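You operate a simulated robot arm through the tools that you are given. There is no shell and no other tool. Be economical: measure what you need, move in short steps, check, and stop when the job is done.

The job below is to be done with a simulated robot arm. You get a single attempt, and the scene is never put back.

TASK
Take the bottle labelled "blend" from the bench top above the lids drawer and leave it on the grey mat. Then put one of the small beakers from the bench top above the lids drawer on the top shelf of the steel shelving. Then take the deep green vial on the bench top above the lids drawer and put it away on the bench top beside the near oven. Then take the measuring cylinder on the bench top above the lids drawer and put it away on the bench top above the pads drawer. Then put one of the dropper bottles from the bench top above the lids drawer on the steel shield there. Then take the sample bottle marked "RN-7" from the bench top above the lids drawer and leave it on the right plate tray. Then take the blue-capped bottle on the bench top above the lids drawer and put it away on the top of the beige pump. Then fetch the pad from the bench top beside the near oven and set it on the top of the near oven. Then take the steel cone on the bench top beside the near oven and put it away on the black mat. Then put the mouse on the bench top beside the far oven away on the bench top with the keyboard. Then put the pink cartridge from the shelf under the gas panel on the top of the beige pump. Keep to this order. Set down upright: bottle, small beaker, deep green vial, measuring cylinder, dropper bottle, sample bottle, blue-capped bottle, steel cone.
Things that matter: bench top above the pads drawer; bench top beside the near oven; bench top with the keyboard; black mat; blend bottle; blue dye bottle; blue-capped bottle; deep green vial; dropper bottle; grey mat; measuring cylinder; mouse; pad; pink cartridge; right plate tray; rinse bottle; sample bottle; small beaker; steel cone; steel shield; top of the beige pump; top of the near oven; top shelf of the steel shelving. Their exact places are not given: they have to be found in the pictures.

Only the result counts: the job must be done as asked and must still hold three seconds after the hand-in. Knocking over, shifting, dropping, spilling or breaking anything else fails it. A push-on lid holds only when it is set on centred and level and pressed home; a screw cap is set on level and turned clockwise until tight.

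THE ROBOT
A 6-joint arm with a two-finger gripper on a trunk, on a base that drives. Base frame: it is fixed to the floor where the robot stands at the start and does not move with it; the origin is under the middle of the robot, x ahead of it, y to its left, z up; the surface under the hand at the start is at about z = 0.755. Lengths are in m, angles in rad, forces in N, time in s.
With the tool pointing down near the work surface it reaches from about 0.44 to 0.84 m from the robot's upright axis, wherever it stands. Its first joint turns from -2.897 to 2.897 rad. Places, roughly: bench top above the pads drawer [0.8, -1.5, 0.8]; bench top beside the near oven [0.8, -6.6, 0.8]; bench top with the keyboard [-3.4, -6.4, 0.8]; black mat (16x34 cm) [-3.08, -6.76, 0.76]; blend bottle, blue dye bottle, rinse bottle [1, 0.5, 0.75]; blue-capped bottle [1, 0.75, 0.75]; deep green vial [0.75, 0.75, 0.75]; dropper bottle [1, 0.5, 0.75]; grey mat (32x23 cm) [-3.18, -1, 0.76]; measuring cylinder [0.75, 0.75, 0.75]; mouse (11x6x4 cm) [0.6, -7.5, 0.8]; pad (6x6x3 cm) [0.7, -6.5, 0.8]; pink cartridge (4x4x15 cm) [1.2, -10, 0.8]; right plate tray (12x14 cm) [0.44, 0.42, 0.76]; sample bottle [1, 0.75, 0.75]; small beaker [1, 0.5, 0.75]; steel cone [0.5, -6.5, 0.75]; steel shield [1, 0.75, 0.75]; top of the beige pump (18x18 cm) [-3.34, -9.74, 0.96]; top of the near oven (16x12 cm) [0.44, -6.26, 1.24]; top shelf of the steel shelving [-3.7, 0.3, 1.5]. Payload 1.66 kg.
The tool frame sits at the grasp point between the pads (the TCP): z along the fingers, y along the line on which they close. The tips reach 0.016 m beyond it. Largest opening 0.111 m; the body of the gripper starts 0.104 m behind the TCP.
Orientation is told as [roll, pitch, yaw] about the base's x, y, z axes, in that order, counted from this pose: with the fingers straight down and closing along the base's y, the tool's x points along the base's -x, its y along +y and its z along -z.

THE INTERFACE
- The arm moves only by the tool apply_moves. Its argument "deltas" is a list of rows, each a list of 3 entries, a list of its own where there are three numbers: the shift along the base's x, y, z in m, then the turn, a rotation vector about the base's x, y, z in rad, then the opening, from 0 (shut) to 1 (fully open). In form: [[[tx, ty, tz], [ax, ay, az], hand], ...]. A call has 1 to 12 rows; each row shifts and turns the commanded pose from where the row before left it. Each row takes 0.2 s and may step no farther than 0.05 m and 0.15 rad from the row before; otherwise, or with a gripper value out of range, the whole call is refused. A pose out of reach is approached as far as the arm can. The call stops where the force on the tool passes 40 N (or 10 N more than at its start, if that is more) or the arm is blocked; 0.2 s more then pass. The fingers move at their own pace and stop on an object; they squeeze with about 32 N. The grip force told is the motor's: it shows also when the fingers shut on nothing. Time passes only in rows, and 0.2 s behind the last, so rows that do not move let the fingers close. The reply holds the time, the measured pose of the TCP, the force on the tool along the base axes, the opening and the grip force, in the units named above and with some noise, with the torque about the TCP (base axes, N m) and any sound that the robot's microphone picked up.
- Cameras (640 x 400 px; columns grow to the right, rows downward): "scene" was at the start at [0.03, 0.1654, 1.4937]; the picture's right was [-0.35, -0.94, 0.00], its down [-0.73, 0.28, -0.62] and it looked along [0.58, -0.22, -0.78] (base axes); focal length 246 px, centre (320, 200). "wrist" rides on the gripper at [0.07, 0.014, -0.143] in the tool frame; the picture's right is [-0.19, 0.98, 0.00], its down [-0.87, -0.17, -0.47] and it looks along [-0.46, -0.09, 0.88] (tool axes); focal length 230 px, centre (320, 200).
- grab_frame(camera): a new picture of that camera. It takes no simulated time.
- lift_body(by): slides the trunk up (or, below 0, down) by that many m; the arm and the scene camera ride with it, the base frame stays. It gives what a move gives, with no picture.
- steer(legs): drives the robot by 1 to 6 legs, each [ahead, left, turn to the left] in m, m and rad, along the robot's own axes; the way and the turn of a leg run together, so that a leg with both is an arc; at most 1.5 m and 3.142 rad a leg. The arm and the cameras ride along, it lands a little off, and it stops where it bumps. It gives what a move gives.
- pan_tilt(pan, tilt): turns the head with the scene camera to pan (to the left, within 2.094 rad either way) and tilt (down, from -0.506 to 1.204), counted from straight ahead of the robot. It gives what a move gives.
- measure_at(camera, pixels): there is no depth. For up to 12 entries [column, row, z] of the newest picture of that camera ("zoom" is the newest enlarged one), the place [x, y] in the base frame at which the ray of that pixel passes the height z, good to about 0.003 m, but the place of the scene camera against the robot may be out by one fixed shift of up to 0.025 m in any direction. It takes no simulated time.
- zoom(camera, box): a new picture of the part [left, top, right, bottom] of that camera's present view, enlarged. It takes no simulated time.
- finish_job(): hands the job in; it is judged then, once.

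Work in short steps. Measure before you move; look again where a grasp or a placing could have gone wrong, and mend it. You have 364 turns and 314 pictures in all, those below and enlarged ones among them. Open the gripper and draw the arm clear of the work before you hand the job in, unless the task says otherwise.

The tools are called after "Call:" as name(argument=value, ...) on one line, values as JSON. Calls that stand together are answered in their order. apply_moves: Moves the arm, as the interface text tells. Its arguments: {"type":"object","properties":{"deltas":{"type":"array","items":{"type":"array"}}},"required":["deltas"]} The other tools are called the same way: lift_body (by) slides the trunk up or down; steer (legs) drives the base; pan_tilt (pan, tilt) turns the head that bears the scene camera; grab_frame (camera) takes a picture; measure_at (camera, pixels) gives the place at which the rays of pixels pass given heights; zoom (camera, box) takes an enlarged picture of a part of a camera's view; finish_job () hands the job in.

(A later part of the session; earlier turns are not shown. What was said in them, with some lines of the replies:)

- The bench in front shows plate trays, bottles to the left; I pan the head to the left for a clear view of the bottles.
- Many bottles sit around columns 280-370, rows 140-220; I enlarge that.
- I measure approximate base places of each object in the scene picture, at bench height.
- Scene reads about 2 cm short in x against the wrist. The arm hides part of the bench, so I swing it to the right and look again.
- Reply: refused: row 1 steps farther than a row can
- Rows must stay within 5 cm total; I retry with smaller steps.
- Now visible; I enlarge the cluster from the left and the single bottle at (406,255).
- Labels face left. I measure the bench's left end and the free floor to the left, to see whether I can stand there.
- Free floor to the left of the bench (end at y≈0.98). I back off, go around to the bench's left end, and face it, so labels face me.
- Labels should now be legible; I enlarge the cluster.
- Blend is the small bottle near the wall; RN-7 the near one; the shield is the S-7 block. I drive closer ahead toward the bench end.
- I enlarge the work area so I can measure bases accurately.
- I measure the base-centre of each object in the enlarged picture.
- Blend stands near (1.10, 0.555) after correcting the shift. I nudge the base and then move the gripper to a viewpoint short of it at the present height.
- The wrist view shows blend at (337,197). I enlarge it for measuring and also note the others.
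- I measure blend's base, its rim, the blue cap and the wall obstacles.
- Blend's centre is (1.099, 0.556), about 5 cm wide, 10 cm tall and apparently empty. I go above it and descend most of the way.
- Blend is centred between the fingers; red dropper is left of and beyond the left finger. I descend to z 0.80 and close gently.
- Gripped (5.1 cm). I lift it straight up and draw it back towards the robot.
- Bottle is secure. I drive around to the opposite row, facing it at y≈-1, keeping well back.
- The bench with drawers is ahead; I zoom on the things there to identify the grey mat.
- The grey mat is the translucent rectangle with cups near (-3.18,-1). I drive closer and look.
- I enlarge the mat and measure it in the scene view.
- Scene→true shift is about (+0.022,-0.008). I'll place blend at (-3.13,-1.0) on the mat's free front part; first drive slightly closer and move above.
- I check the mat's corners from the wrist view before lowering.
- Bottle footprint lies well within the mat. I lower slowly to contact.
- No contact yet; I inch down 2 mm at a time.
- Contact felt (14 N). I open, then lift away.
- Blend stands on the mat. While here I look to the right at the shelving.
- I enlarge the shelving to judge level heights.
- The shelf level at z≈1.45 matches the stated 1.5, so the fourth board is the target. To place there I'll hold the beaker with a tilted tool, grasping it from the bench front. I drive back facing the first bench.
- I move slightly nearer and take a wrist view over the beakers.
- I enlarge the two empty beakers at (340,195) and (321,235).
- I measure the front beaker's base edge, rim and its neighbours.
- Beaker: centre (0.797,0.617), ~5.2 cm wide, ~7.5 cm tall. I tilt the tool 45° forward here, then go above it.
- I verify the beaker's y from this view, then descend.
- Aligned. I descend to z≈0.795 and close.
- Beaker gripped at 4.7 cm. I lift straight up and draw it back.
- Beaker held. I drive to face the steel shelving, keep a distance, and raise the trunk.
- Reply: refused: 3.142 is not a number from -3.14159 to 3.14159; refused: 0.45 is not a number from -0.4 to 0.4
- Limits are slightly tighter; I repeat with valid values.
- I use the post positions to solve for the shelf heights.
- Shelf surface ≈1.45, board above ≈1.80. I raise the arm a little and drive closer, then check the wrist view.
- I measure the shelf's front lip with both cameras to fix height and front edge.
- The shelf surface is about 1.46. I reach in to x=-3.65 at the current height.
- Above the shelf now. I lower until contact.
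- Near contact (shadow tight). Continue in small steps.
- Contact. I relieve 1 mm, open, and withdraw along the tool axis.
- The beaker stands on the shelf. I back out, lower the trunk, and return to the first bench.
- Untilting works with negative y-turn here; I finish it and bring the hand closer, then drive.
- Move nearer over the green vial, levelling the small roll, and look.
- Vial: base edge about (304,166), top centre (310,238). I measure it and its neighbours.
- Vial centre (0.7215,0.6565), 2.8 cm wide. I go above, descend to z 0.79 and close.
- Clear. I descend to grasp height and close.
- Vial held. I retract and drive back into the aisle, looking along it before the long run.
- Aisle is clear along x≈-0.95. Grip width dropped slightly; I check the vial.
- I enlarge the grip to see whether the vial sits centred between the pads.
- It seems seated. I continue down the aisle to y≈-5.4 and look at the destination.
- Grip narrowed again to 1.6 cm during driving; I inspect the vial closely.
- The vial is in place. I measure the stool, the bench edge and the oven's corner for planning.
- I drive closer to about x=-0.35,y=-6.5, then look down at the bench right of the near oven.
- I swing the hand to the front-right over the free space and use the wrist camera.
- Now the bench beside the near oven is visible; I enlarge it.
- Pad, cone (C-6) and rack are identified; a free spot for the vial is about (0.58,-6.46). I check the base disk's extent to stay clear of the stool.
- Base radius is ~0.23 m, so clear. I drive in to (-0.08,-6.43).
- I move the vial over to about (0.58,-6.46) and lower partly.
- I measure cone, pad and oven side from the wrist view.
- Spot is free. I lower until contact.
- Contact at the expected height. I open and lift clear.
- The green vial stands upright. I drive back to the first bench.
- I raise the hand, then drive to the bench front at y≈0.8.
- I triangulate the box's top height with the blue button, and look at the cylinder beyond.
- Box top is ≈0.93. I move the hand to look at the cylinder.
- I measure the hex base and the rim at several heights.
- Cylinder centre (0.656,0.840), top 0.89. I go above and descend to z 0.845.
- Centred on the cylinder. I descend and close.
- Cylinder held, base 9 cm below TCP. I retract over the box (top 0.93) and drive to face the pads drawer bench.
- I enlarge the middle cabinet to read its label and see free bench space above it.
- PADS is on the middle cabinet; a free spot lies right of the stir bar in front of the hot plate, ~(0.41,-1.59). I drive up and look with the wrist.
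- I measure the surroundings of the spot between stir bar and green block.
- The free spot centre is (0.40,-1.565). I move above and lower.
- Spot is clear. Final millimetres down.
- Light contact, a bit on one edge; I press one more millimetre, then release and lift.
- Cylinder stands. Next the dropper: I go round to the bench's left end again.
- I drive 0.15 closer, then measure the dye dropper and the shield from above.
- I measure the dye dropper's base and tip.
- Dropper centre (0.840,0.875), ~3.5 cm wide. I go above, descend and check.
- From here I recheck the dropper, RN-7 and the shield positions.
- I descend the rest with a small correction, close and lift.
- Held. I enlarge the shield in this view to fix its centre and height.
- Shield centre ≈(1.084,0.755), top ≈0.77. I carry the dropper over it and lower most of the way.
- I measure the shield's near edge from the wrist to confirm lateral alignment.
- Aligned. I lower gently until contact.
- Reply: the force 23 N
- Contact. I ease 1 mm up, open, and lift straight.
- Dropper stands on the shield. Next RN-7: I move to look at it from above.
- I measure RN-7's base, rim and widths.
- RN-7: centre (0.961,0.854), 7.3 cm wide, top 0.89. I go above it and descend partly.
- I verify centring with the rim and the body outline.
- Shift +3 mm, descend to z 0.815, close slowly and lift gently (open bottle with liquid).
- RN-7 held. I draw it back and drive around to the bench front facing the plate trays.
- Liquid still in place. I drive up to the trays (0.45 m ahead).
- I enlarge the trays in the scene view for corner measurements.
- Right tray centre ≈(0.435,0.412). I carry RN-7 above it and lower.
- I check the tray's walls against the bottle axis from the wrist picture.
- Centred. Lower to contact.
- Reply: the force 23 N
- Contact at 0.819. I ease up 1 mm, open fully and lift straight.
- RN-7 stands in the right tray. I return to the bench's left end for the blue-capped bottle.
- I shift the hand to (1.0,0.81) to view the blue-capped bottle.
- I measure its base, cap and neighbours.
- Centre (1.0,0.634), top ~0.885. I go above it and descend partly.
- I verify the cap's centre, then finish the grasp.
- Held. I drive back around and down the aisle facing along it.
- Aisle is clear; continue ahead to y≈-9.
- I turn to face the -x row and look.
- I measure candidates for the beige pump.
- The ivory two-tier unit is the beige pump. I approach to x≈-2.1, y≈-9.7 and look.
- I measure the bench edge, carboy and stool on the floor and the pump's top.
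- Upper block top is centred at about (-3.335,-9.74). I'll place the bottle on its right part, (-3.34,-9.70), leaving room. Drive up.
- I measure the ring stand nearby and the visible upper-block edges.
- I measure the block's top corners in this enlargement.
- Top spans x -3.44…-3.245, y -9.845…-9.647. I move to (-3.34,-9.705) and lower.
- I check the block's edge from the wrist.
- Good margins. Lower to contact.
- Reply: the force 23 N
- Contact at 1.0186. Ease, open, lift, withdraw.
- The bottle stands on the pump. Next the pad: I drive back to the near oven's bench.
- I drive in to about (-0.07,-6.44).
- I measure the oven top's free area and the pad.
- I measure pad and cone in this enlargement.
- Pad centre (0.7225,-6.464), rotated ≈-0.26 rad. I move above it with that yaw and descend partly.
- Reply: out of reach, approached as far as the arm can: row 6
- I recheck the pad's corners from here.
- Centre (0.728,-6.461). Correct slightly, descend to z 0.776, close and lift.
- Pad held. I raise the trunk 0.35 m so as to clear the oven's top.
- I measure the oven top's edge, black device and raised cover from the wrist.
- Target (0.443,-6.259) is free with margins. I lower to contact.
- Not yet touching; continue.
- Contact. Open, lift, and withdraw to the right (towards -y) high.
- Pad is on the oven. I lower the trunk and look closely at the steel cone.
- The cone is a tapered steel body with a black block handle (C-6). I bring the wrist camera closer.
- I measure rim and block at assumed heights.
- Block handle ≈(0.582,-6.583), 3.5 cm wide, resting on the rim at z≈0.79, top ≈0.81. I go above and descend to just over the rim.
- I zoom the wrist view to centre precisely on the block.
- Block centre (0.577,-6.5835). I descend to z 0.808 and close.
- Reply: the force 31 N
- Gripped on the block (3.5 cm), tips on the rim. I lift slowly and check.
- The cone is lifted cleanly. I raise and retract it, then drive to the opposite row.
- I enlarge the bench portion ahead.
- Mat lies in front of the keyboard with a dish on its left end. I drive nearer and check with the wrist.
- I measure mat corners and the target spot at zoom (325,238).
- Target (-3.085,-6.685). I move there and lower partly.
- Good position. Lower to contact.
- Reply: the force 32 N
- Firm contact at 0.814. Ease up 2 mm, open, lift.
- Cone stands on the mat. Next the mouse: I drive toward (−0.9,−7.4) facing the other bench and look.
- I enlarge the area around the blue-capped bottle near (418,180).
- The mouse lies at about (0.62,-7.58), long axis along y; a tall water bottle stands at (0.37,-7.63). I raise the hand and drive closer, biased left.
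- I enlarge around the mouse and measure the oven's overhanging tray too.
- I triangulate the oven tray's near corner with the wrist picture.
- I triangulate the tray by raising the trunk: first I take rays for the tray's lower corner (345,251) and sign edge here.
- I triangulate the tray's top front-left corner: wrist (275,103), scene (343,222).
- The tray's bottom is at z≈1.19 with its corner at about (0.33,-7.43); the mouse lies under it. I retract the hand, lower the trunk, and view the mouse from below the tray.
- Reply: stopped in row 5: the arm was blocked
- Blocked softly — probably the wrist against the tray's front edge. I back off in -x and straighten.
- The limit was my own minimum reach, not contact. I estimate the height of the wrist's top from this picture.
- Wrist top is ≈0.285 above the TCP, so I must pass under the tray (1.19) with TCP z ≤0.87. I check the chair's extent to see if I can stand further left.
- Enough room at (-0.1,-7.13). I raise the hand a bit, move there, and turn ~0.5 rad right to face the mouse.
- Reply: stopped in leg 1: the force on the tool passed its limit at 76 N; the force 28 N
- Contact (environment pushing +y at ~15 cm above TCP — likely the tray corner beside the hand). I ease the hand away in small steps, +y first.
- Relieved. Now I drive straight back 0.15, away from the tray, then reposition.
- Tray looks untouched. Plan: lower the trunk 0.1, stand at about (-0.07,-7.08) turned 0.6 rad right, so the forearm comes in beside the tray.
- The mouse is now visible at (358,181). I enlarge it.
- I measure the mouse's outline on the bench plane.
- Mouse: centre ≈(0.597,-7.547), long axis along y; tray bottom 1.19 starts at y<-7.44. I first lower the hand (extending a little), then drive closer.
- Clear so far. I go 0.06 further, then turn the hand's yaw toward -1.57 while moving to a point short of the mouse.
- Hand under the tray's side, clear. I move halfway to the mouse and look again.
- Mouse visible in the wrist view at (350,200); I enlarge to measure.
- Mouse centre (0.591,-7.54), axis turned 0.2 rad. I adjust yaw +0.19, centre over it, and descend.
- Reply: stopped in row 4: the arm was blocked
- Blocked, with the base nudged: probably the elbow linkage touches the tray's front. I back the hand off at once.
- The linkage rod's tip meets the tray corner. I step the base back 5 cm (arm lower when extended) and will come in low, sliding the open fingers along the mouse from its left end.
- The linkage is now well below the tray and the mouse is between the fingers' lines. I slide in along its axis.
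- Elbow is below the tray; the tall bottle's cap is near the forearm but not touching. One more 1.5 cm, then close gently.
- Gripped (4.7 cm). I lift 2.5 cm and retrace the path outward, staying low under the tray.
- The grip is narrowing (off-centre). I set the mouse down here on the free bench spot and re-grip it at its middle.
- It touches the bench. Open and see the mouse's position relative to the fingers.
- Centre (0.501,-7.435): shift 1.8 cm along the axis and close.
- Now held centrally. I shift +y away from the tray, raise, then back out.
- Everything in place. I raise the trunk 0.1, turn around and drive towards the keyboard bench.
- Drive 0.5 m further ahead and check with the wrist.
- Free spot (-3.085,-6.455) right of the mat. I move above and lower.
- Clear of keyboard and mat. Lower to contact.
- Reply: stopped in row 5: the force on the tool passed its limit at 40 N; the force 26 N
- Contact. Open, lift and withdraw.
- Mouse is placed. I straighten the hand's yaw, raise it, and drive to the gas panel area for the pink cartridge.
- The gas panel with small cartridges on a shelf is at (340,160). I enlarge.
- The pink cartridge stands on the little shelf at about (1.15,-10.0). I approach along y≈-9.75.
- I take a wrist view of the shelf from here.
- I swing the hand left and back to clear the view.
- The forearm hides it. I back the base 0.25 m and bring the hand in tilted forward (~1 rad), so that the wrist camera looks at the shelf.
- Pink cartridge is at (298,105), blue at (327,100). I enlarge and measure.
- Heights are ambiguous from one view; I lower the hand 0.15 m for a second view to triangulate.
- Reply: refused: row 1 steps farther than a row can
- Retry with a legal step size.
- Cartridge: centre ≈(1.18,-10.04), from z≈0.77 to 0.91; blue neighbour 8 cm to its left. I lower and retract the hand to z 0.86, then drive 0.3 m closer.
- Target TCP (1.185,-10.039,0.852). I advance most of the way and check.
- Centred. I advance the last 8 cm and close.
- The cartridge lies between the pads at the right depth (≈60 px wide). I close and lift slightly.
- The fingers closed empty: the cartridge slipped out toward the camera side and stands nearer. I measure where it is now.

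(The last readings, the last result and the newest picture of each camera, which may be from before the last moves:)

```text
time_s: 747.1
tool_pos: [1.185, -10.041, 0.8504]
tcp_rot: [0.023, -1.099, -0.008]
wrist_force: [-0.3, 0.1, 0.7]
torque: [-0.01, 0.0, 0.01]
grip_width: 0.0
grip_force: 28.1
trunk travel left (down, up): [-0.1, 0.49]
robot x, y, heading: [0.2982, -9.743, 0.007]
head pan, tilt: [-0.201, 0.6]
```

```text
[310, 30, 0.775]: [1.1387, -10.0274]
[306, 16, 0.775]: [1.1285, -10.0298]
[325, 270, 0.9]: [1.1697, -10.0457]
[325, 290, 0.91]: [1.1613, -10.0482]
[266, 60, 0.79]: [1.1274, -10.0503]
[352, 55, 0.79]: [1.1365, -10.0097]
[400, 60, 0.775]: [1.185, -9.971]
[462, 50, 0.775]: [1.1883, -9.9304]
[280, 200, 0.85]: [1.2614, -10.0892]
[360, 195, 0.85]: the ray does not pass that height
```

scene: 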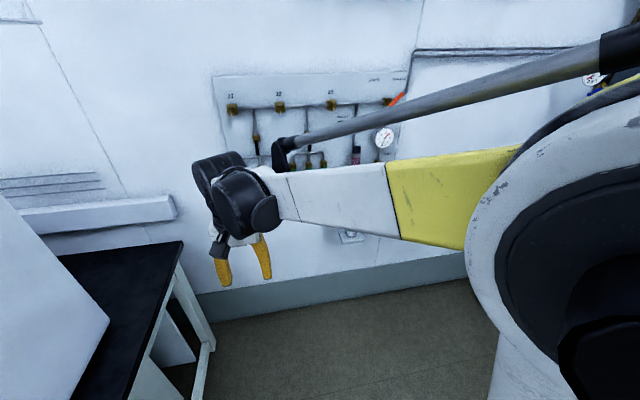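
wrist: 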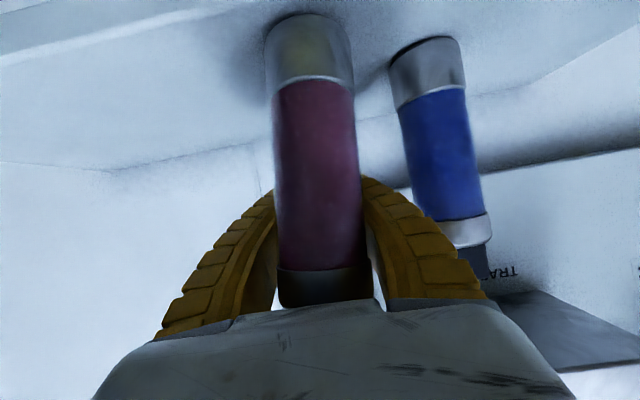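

Pink now ≈(1.13,-10.03), still on the shelf. I open wide, then translate back 5 cm with it between the fingers.

Call:
apply_moves(deltas=[[[0, 0, 0], [0, 0, 0], 0.75], [[0, 0, 0], [0, 0, 0], 0.75], [[0, 0, 0], [0, 0, 0], 0.75]])

Call:
grab_frame(camera="wrist")

```text
time_s: 747.9
tool_pos: [1.1849, -10.0399, 0.8519]
tcp_rot: [0.023, -1.101, -0.006]
wrist_force: [-0.5, -0.8, 0.0]
torque: [0.05, 0.0, 0.03]
grip_width: 0.0837
grip_force: 0.2
trunk travel left (down, up): [-0.1, 0.49]
robot x, y, heading: [0.2964, -9.7445, 0.001]
head pan, tilt: [-0.201, 0.6]
```

```text
93 pictures are left
```

wrist: 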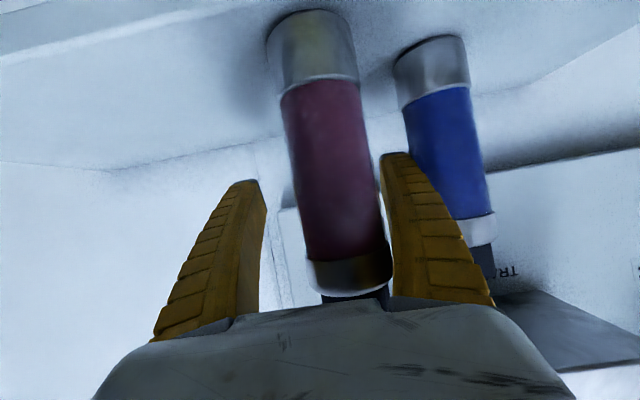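

Standing. I move back in -x first, then centre in y.

Call:
apply_moves(deltas=[[[-0.025, 0, 0], [0, 0, 0], 0.75], [[-0.022, 0.003, 0], [0, 0, 0], 0.75], [[0, 0.006, 0], [0, 0, 0], 0.75]])

Call:
grab_frame(camera="wrist")

```text
time_s: 748.7
tool_pos: [1.1376, -10.0316, 0.8517]
tcp_rot: [0.023, -1.099, -0.007]
wrist_force: [-1.0, -0.7, -0.5]
torque: [-0.01, 0.03, 0.03]
grip_width: 0.0844
grip_force: 0.5
trunk travel left (down, up): [-0.1, 0.49]
robot x, y, heading: [0.2993, -9.7457, 0.003]
head pan, tilt: [-0.201, 0.6]
```

```text
92 pictures are left
```

wrist: 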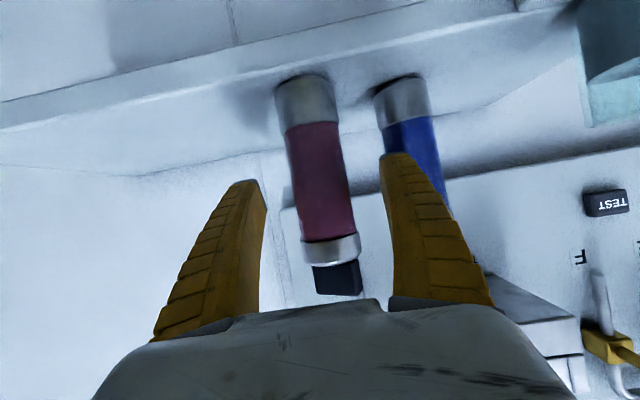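

The pink is slightly short of the TCP, and the curved fingers squeezed it out. I make the tool steeper (tilt ≈0.6 rad) around the TCP and shift 1 cm back, so the pads follow the cartridge's length.

Call:
apply_moves(deltas=[[[-0.003, 0, 0.002], [0, 0.13, 0], 0.75], [[-0.003, 0, 0.002], [0, 0.13, 0], 0.75], [[-0.003, 0, 0.002], [0, 0.13, 0], 0.75], [[-0.001, 0, 0.002], [0, 0.13, 0], 0.75]])

Call:
grab_frame(camera="wrist")

Call:
grab_frame(camera="scene")

```text
time_s: 749.7
tool_pos: [1.1282, -10.0319, 0.8587]
tcp_rot: [0.018, -0.575, -0.002]
wrist_force: [-0.1, 0.0, 0.4]
torque: [0.02, 0.01, 0.01]
grip_width: 0.0843
grip_force: 0.6
trunk travel left (down, up): [-0.1, 0.49]
robot x, y, heading: [0.2971, -9.7452, 0.006]
head pan, tilt: [-0.201, 0.6]
```

```text
91 pictures are left
```

wrist: 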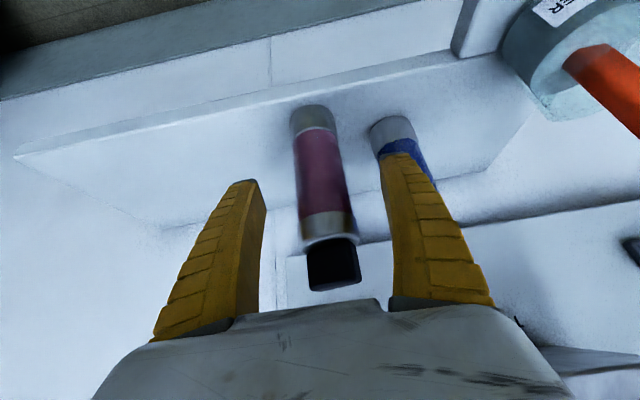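

```text
90 pictures are left
```

scene: 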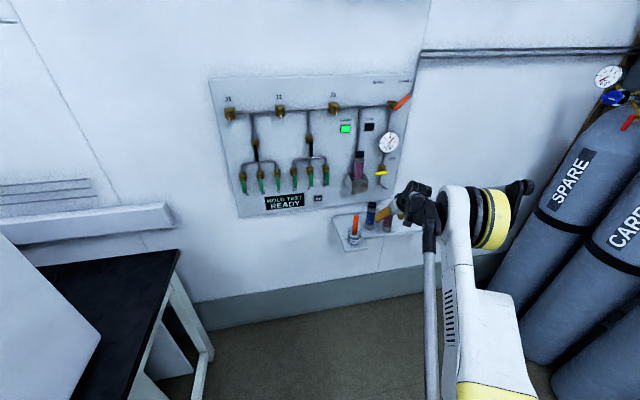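

I measure the cartridge's base and cap from this view.

Call:
measure_at(camera="wrist", pixels=[[290, 120, 0.785], [336, 116, 0.785], [313, 112, 0.78], [335, 275, 0.91], [335, 265, 0.915], [330, 213, 0.89], [373, 135, 0.785], [412, 128, 0.785]])

```text
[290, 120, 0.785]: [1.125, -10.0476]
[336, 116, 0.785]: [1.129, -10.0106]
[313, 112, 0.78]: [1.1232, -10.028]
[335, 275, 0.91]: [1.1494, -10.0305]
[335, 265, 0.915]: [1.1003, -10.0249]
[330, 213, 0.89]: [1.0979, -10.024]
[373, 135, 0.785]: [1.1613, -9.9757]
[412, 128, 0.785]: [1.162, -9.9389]
```

Base centre (1.127,-10.029) coincides with the TCP. I close now.

Call:
apply_moves(deltas=[[[0, 0.002, 0], [0, 0, 0], 0.4], [[0, 0, 0], [0, 0, 0], 0.2], [[0, 0, 0], [0, 0, 0], 0], [[0, 0, 0], [0, 0, 0], 0]])

Call:
grab_frame(camera="wrist")

```text
time_s: 750.7
tool_pos: [1.1292, -10.0287, 0.858]
tcp_rot: [0.017, -0.58, -0.004]
wrist_force: [2.0, -1.1, 4.3]
torque: [-0.09, -0.26, -0.06]
grip_width: 0.0354
grip_force: 32.1
trunk travel left (down, up): [-0.1, 0.49]
robot x, y, heading: [0.2989, -9.7432, 0.0]
head pan, tilt: [-0.201, 0.6]
```

```text
89 pictures are left
```

wrist: 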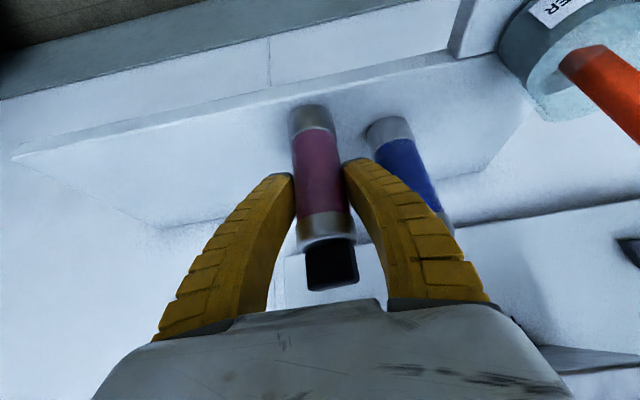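

Gripped (3.5 cm). I lift 1.5 cm, then pull straight back.

Call:
apply_moves(deltas=[[[0, 0, 0.008], [0, 0, 0], 0], [[-0.01, 0, 0.01], [0, 0, 0], 0], [[-0.03, 0, 0.005], [0, 0, 0], 0], [[-0.04, 0, 0], [0, 0, 0], 0], [[-0.045, 0, 0], [0, 0, 0], 0], [[-0.045, 0, 0], [0, 0, 0], 0]])

Call:
grab_frame(camera="wrist")

```text
time_s: 752.1
tool_pos: [0.9572, -10.0287, 0.8814]
tcp_rot: [0.017, -0.58, -0.002]
wrist_force: [-0.5, -0.1, -1.2]
torque: [0.01, -0.01, 0.01]
grip_width: 0.035
grip_force: 32.1
trunk travel left (down, up): [-0.1, 0.49]
robot x, y, heading: [0.3028, -9.744, 0.006]
head pan, tilt: [-0.201, 0.6]
```

```text
88 pictures are left
```

wrist: 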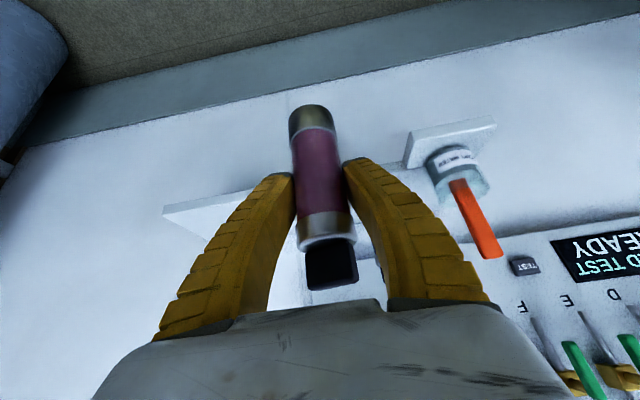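

Held firmly, bottom ≈7.8 cm below TCP. I raise it and drive back to the pump.

Call:
apply_moves(deltas=[[[-0.02, 0.01, 0.045], [0, 0, 0], 0], [[-0.02, 0.01, 0.045], [0, 0, 0], 0], [[-0.02, 0.01, 0.045], [0, 0, 0], 0], [[-0.02, 0.02, 0.045], [0, 0, 0], 0], [[-0.02, 0.02, 0.045], [0, 0, 0], 0], [[-0.02, 0.03, 0.02], [0, 0, 0], 0], [[0, 0.04, 0], [0, 0, 0], 0], [[0, 0.04, 0], [0, 0, 0], 0], [[0, 0.04, 0], [0, 0, 0], 0]])

Call:
steer(legs=[[-1.4, 0, 0], [0, 0, 3.14], [0.9, 0, 0]])

Call:
pan_tilt(pan=0.1, tilt=0.7)

Call:
grab_frame(camera="scene")

Call:
grab_frame(camera="wrist")

```text
refused: row 1 steps farther than a row can; nothing moved
```

```text
time_s: 770.8
tool_pos: [-2.6419, -9.4687, 0.8816]
tcp_rot: [0.017, -0.578, -3.136]
wrist_force: [1.3, -0.7, -2.7]
torque: [0.01, -0.05, -0.04]
grip_width: 0.0352
grip_force: 32.0
trunk travel left (down, up): [-0.1, 0.49]
robot x, y, heading: [-1.9789, -9.7487, -3.128]
head pan, tilt: [-0.201, 0.6]
```

```text
time_s: 771.5
tool_pos: [-2.6406, -9.4693, 0.8812]
tcp_rot: [0.017, -0.579, -3.138]
wrist_force: [-0.2, 0.6, -2.1]
torque: [-0.03, -0.04, 0.02]
grip_width: 0.0351
grip_force: 31.7
trunk travel left (down, up): [-0.1, 0.49]
robot x, y, heading: [-1.9792, -9.7479, -3.129]
head pan, tilt: [0.099, 0.7]
```

```text
87 pictures are left
```

scene: 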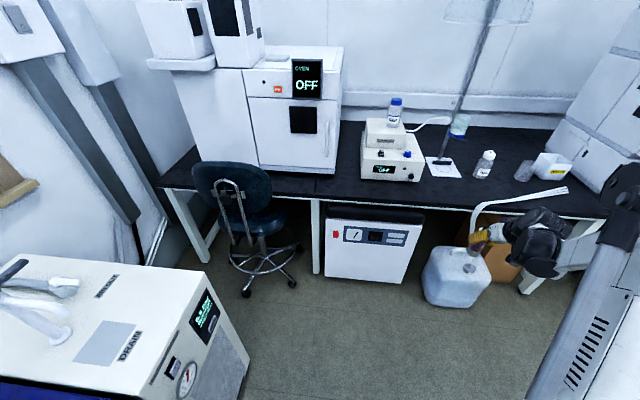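

```text
86 pictures are left
```

wrist: 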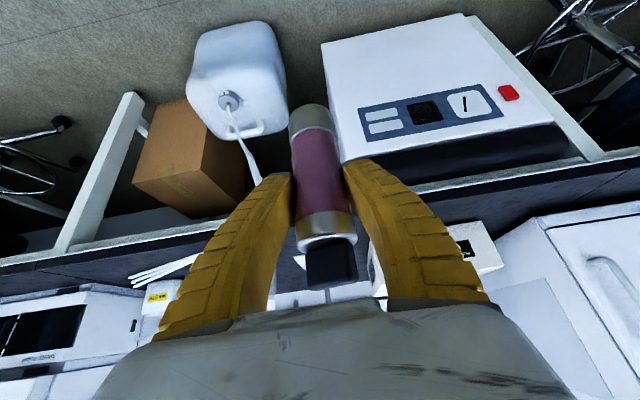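

The raise had been refused, but no harm done. I raise the cartridge now in free space and bring it to y≈-9.78.

Call:
apply_moves(deltas=[[[0.01, 0, 0.04], [0, 0, 0], 0], [[0, 0, 0.045], [0, 0, 0], 0], [[0, 0, 0.045], [0, 0, 0], 0], [[0, 0, 0.045], [0, 0, 0], 0], [[0, 0, 0.045], [0, 0, 0], 0], [[0.02, -0.04, 0.02], [0, 0, 0], 0], [[0.02, -0.045, 0], [0, 0, 0], 0], [[0.0, -0.045, 0], [0, 0, 0], 0], [[0, -0.045, 0], [0, 0, 0], 0], [[0, -0.045, 0], [0, 0, 0], 0], [[0, -0.045, 0], [0, 0, 0], 0], [[0, -0.045, 0], [0, 0, 0], 0]])

Call:
steer(legs=[[0.5, 0, 0]])

Call:
grab_frame(camera="wrist")

Call:
grab_frame(camera="scene")

```text
time_s: 774.1
tool_pos: [-2.5916, -9.7804, 1.1221]
tcp_rot: [0.017, -0.578, -3.138]
wrist_force: [-0.2, -0.9, -2.8]
torque: [-0.01, 0.01, -0.01]
grip_width: 0.0351
grip_force: 32.3
trunk travel left (down, up): [-0.1, 0.49]
robot x, y, heading: [-1.9756, -9.7488, -3.127]
head pan, tilt: [0.099, 0.7]
```

```text
time_s: 777.0
tool_pos: [-3.0777, -9.7863, 1.1218]
tcp_rot: [0.015, -0.577, -3.134]
wrist_force: [-0.9, 0.3, -2.2]
torque: [0.02, -0.02, 0.0]
grip_width: 0.0349
grip_force: 32.0
trunk travel left (down, up): [-0.1, 0.49]
robot x, y, heading: [-2.4647, -9.755, -3.123]
head pan, tilt: [0.099, 0.7]
```

```text
85 pictures are left
```

wrist: 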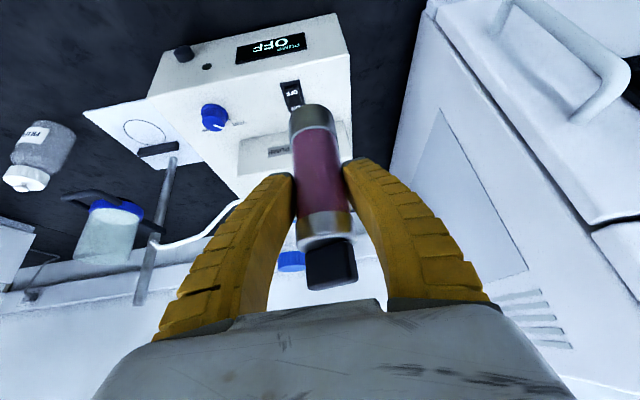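

```text
84 pictures are left
```

scene: 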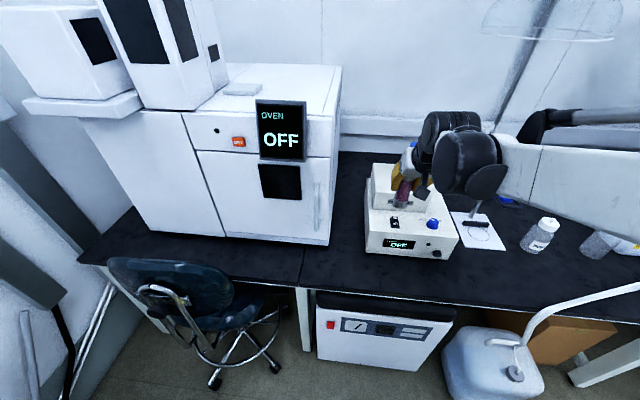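

I drive 0.1 m closer and move above the block's front-left.

Call:
steer(legs=[[0.1, 0, 0]])

Call:
apply_moves(deltas=[[[-0.04, -0.003, 0], [0, 0, 0], 0], [[-0.04, -0.003, 0], [0, 0, 0], 0], [[-0.035, -0.003, 0], [0, 0, 0], 0]])

Call:
grab_frame(camera="wrist")

Call:
zoom(camera="scene", box=[340, 100, 500, 260])

```text
time_s: 778.2
tool_pos: [-3.1751, -9.7887, 1.1214]
tcp_rot: [0.018, -0.579, -3.133]
wrist_force: [-0.6, -0.4, -2.7]
torque: [-0.01, -0.02, 0.02]
grip_width: 0.0351
grip_force: 32.0
trunk travel left (down, up): [-0.1, 0.49]
robot x, y, heading: [-2.5675, -9.7551, -3.125]
head pan, tilt: [0.099, 0.7]
```

```text
time_s: 779.0
tool_pos: [-3.2902, -9.7994, 1.1217]
tcp_rot: [0.02, -0.578, -3.134]
wrist_force: [0.2, 0.7, -2.5]
torque: [0.0, 0.0, -0.04]
grip_width: 0.035
grip_force: 31.7
trunk travel left (down, up): [-0.1, 0.49]
robot x, y, heading: [-2.5606, -9.7538, -3.125]
head pan, tilt: [0.099, 0.7]
```

```text
83 pictures are left
```

wrist: 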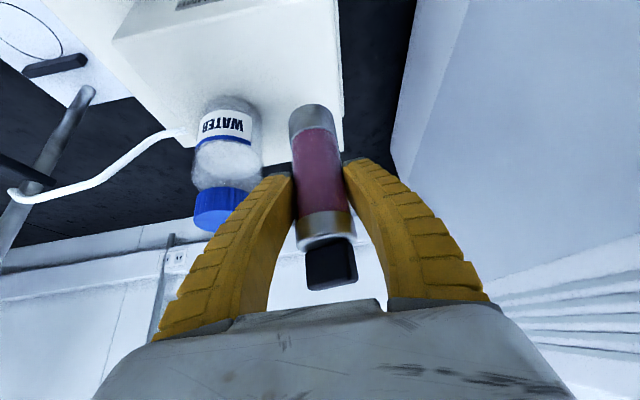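

```text
2.50 times, centred on (420, 180) of scene
```

zoom: 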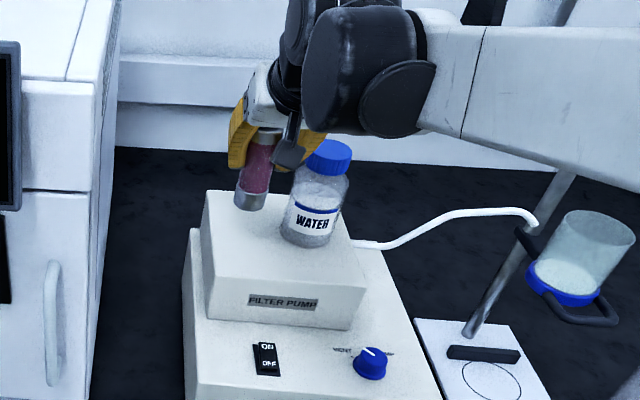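

Aligned beside the bottle. I shift 4 mm inward and lower slowly.

Call:
apply_moves(deltas=[[[0, 0.004, -0.03], [0, 0, 0], 0], [[0, 0, -0.03], [0, 0, 0], 0], [[0, 0, -0.012], [0, 0, 0], 0], [[0, 0, -0.004], [0, 0, 0], 0], [[0, 0, -0.003], [0, 0, 0], 0]])

Call:
grab_frame(camera="wrist")

```text
time_s: 780.2
tool_pos: [-3.2898, -9.7959, 1.0453]
tcp_rot: [0.018, -0.583, -3.134]
wrist_force: [-8.3, -2.5, 28.0]
torque: [0.01, 0.28, -0.03]
grip_width: 0.0381
grip_force: 32.0
trunk travel left (down, up): [-0.1, 0.49]
robot x, y, heading: [-2.5609, -9.7544, -3.125]
head pan, tilt: [0.099, 0.7]
```

```text
81 pictures are left
```

wrist: 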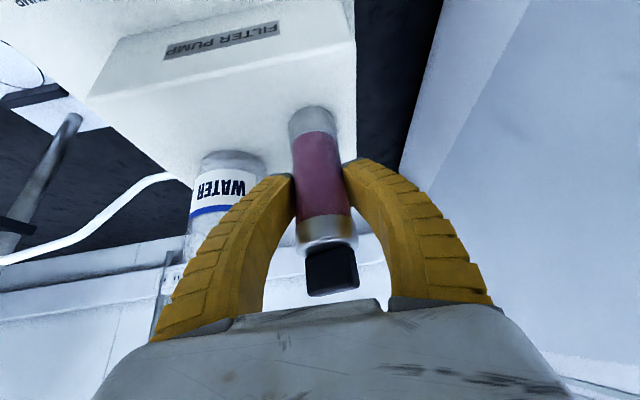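

Contact. I ease 1.5 mm and open a little, then check it stands.

Call:
apply_moves(deltas=[[[0, 0, 0.0015], [0, 0, 0], 0], [[0, 0, 0], [0, 0, 0], 0.45], [[0, 0, 0], [0, 0, 0], 0.5], [[0, 0, 0], [0, 0, 0], 0.5]])

Call:
grab_frame(camera="wrist")

```text
time_s: 781.2
tool_pos: [-3.2884, -9.7949, 1.045]
tcp_rot: [0.019, -0.577, -3.133]
wrist_force: [0.7, -0.7, 0.4]
torque: [-0.03, 0.02, 0.0]
grip_width: 0.0575
grip_force: 1.5
trunk travel left (down, up): [-0.1, 0.49]
robot x, y, heading: [-2.5609, -9.7572, -3.124]
head pan, tilt: [0.099, 0.7]
```

```text
80 pictures are left
```

wrist: 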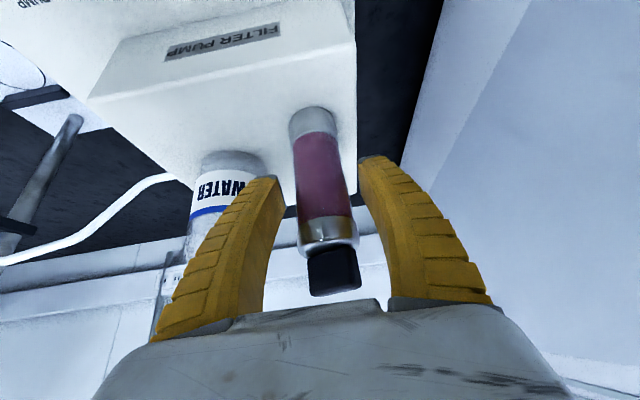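

It stands freely. I withdraw along the tool axis.

Call:
apply_moves(deltas=[[[0.011, 0, 0.017], [0, 0, 0], 0.5], [[0.016, 0, 0.025], [0, 0, 0], 0.5], [[0.022, 0, 0.034], [0, 0, 0], 0.5], [[0.022, 0, 0.034], [0, 0, 0], 0.5], [[0.03, 0, 0.03], [0, 0, 0], 0.5], [[0.045, 0, 0.0], [0, 0, 0], 0.5], [[0.045, 0, 0.0], [0, 0, 0], 0.5], [[0.045, 0, 0.0], [0, 0, 0], 0.5]])

Call:
grab_frame(camera="wrist")

Call:
zoom(camera="scene", box=[340, 100, 500, 260])

```text
time_s: 783.0
tool_pos: [-3.0509, -9.7932, 1.1858]
tcp_rot: [0.019, -0.58, -3.133]
wrist_force: [0.3, 0.1, 0.4]
torque: [0.01, -0.02, -0.03]
grip_width: 0.0575
grip_force: 1.1
trunk travel left (down, up): [-0.1, 0.49]
robot x, y, heading: [-2.5602, -9.7547, -3.125]
head pan, tilt: [0.099, 0.7]
```

```text
79 pictures are left
```

wrist: 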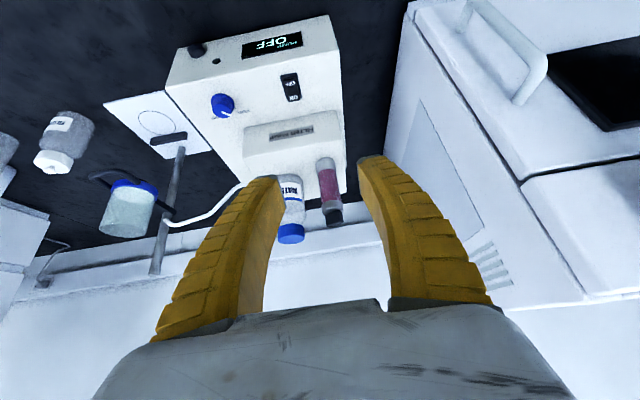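

```text
2.50 times, centred on (420, 180) of scene
```

zoom: 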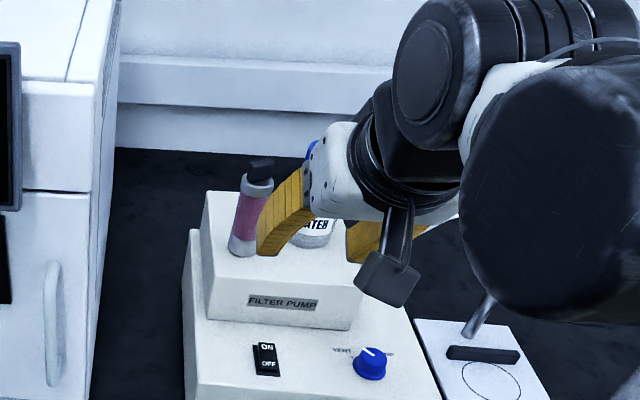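

Both bottle and cartridge stand on the pump top. I back the robot clear and take a final look.

Call:
steer(legs=[[-0.6, 0, 0]])

Call:
zoom(camera="scene", box=[320, 60, 480, 200])

```text
time_s: 786.3
tool_pos: [-2.464, -9.7842, 1.1848]
tcp_rot: [0.017, -0.579, -3.131]
wrist_force: [0.4, -1.1, 1.0]
torque: [-0.01, -0.01, -0.03]
grip_width: 0.0577
grip_force: 2.2
trunk travel left (down, up): [-0.1, 0.49]
robot x, y, heading: [-1.9759, -9.7494, -3.124]
head pan, tilt: [0.099, 0.7]
```

```text
2.86 times, centred on (400, 130) of scene
```

zoom: 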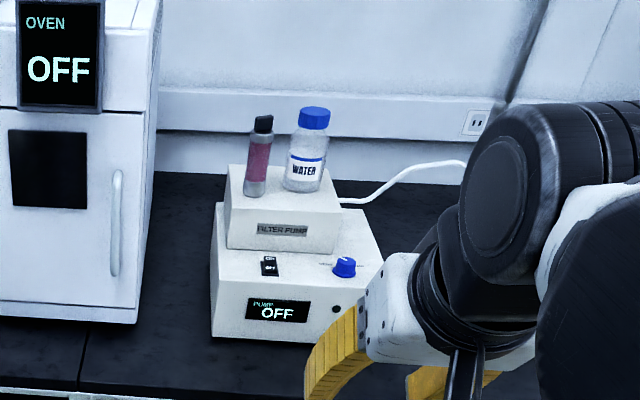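

All items are placed, the gripper is open and the arm is clear. I hand the job in.

Call:
finish_job()

```text
The job is handed in.
```

I placed all eleven items in the order asked and handed the job in; I don't have the judge's result. I checked each placement in a camera picture after releasing it.

Four things could affect the judging:
- **Top shelf:** I put the small beaker on the board at about z 1.46, which matches the height given. The frame has one more board above it, at about 1.83.
- **Far oven's tray:** while I was fetching the mouse from under it, the hand and the elbow linkage each pressed against it briefly, once at up to 76 N. It looked unmoved in later pictures. The water bottle beside it was upright when last seen, but I did not look at it again before handing in.
- **Mouse:** I set it down once on that bench to grip it again, then took it to the bench with the keyboard.
- **Pink cartridge:** it slipped out of the first grasp but stayed standing on its shelf. I gripped it again and stood it on the pump beside the blue-capped bottle.
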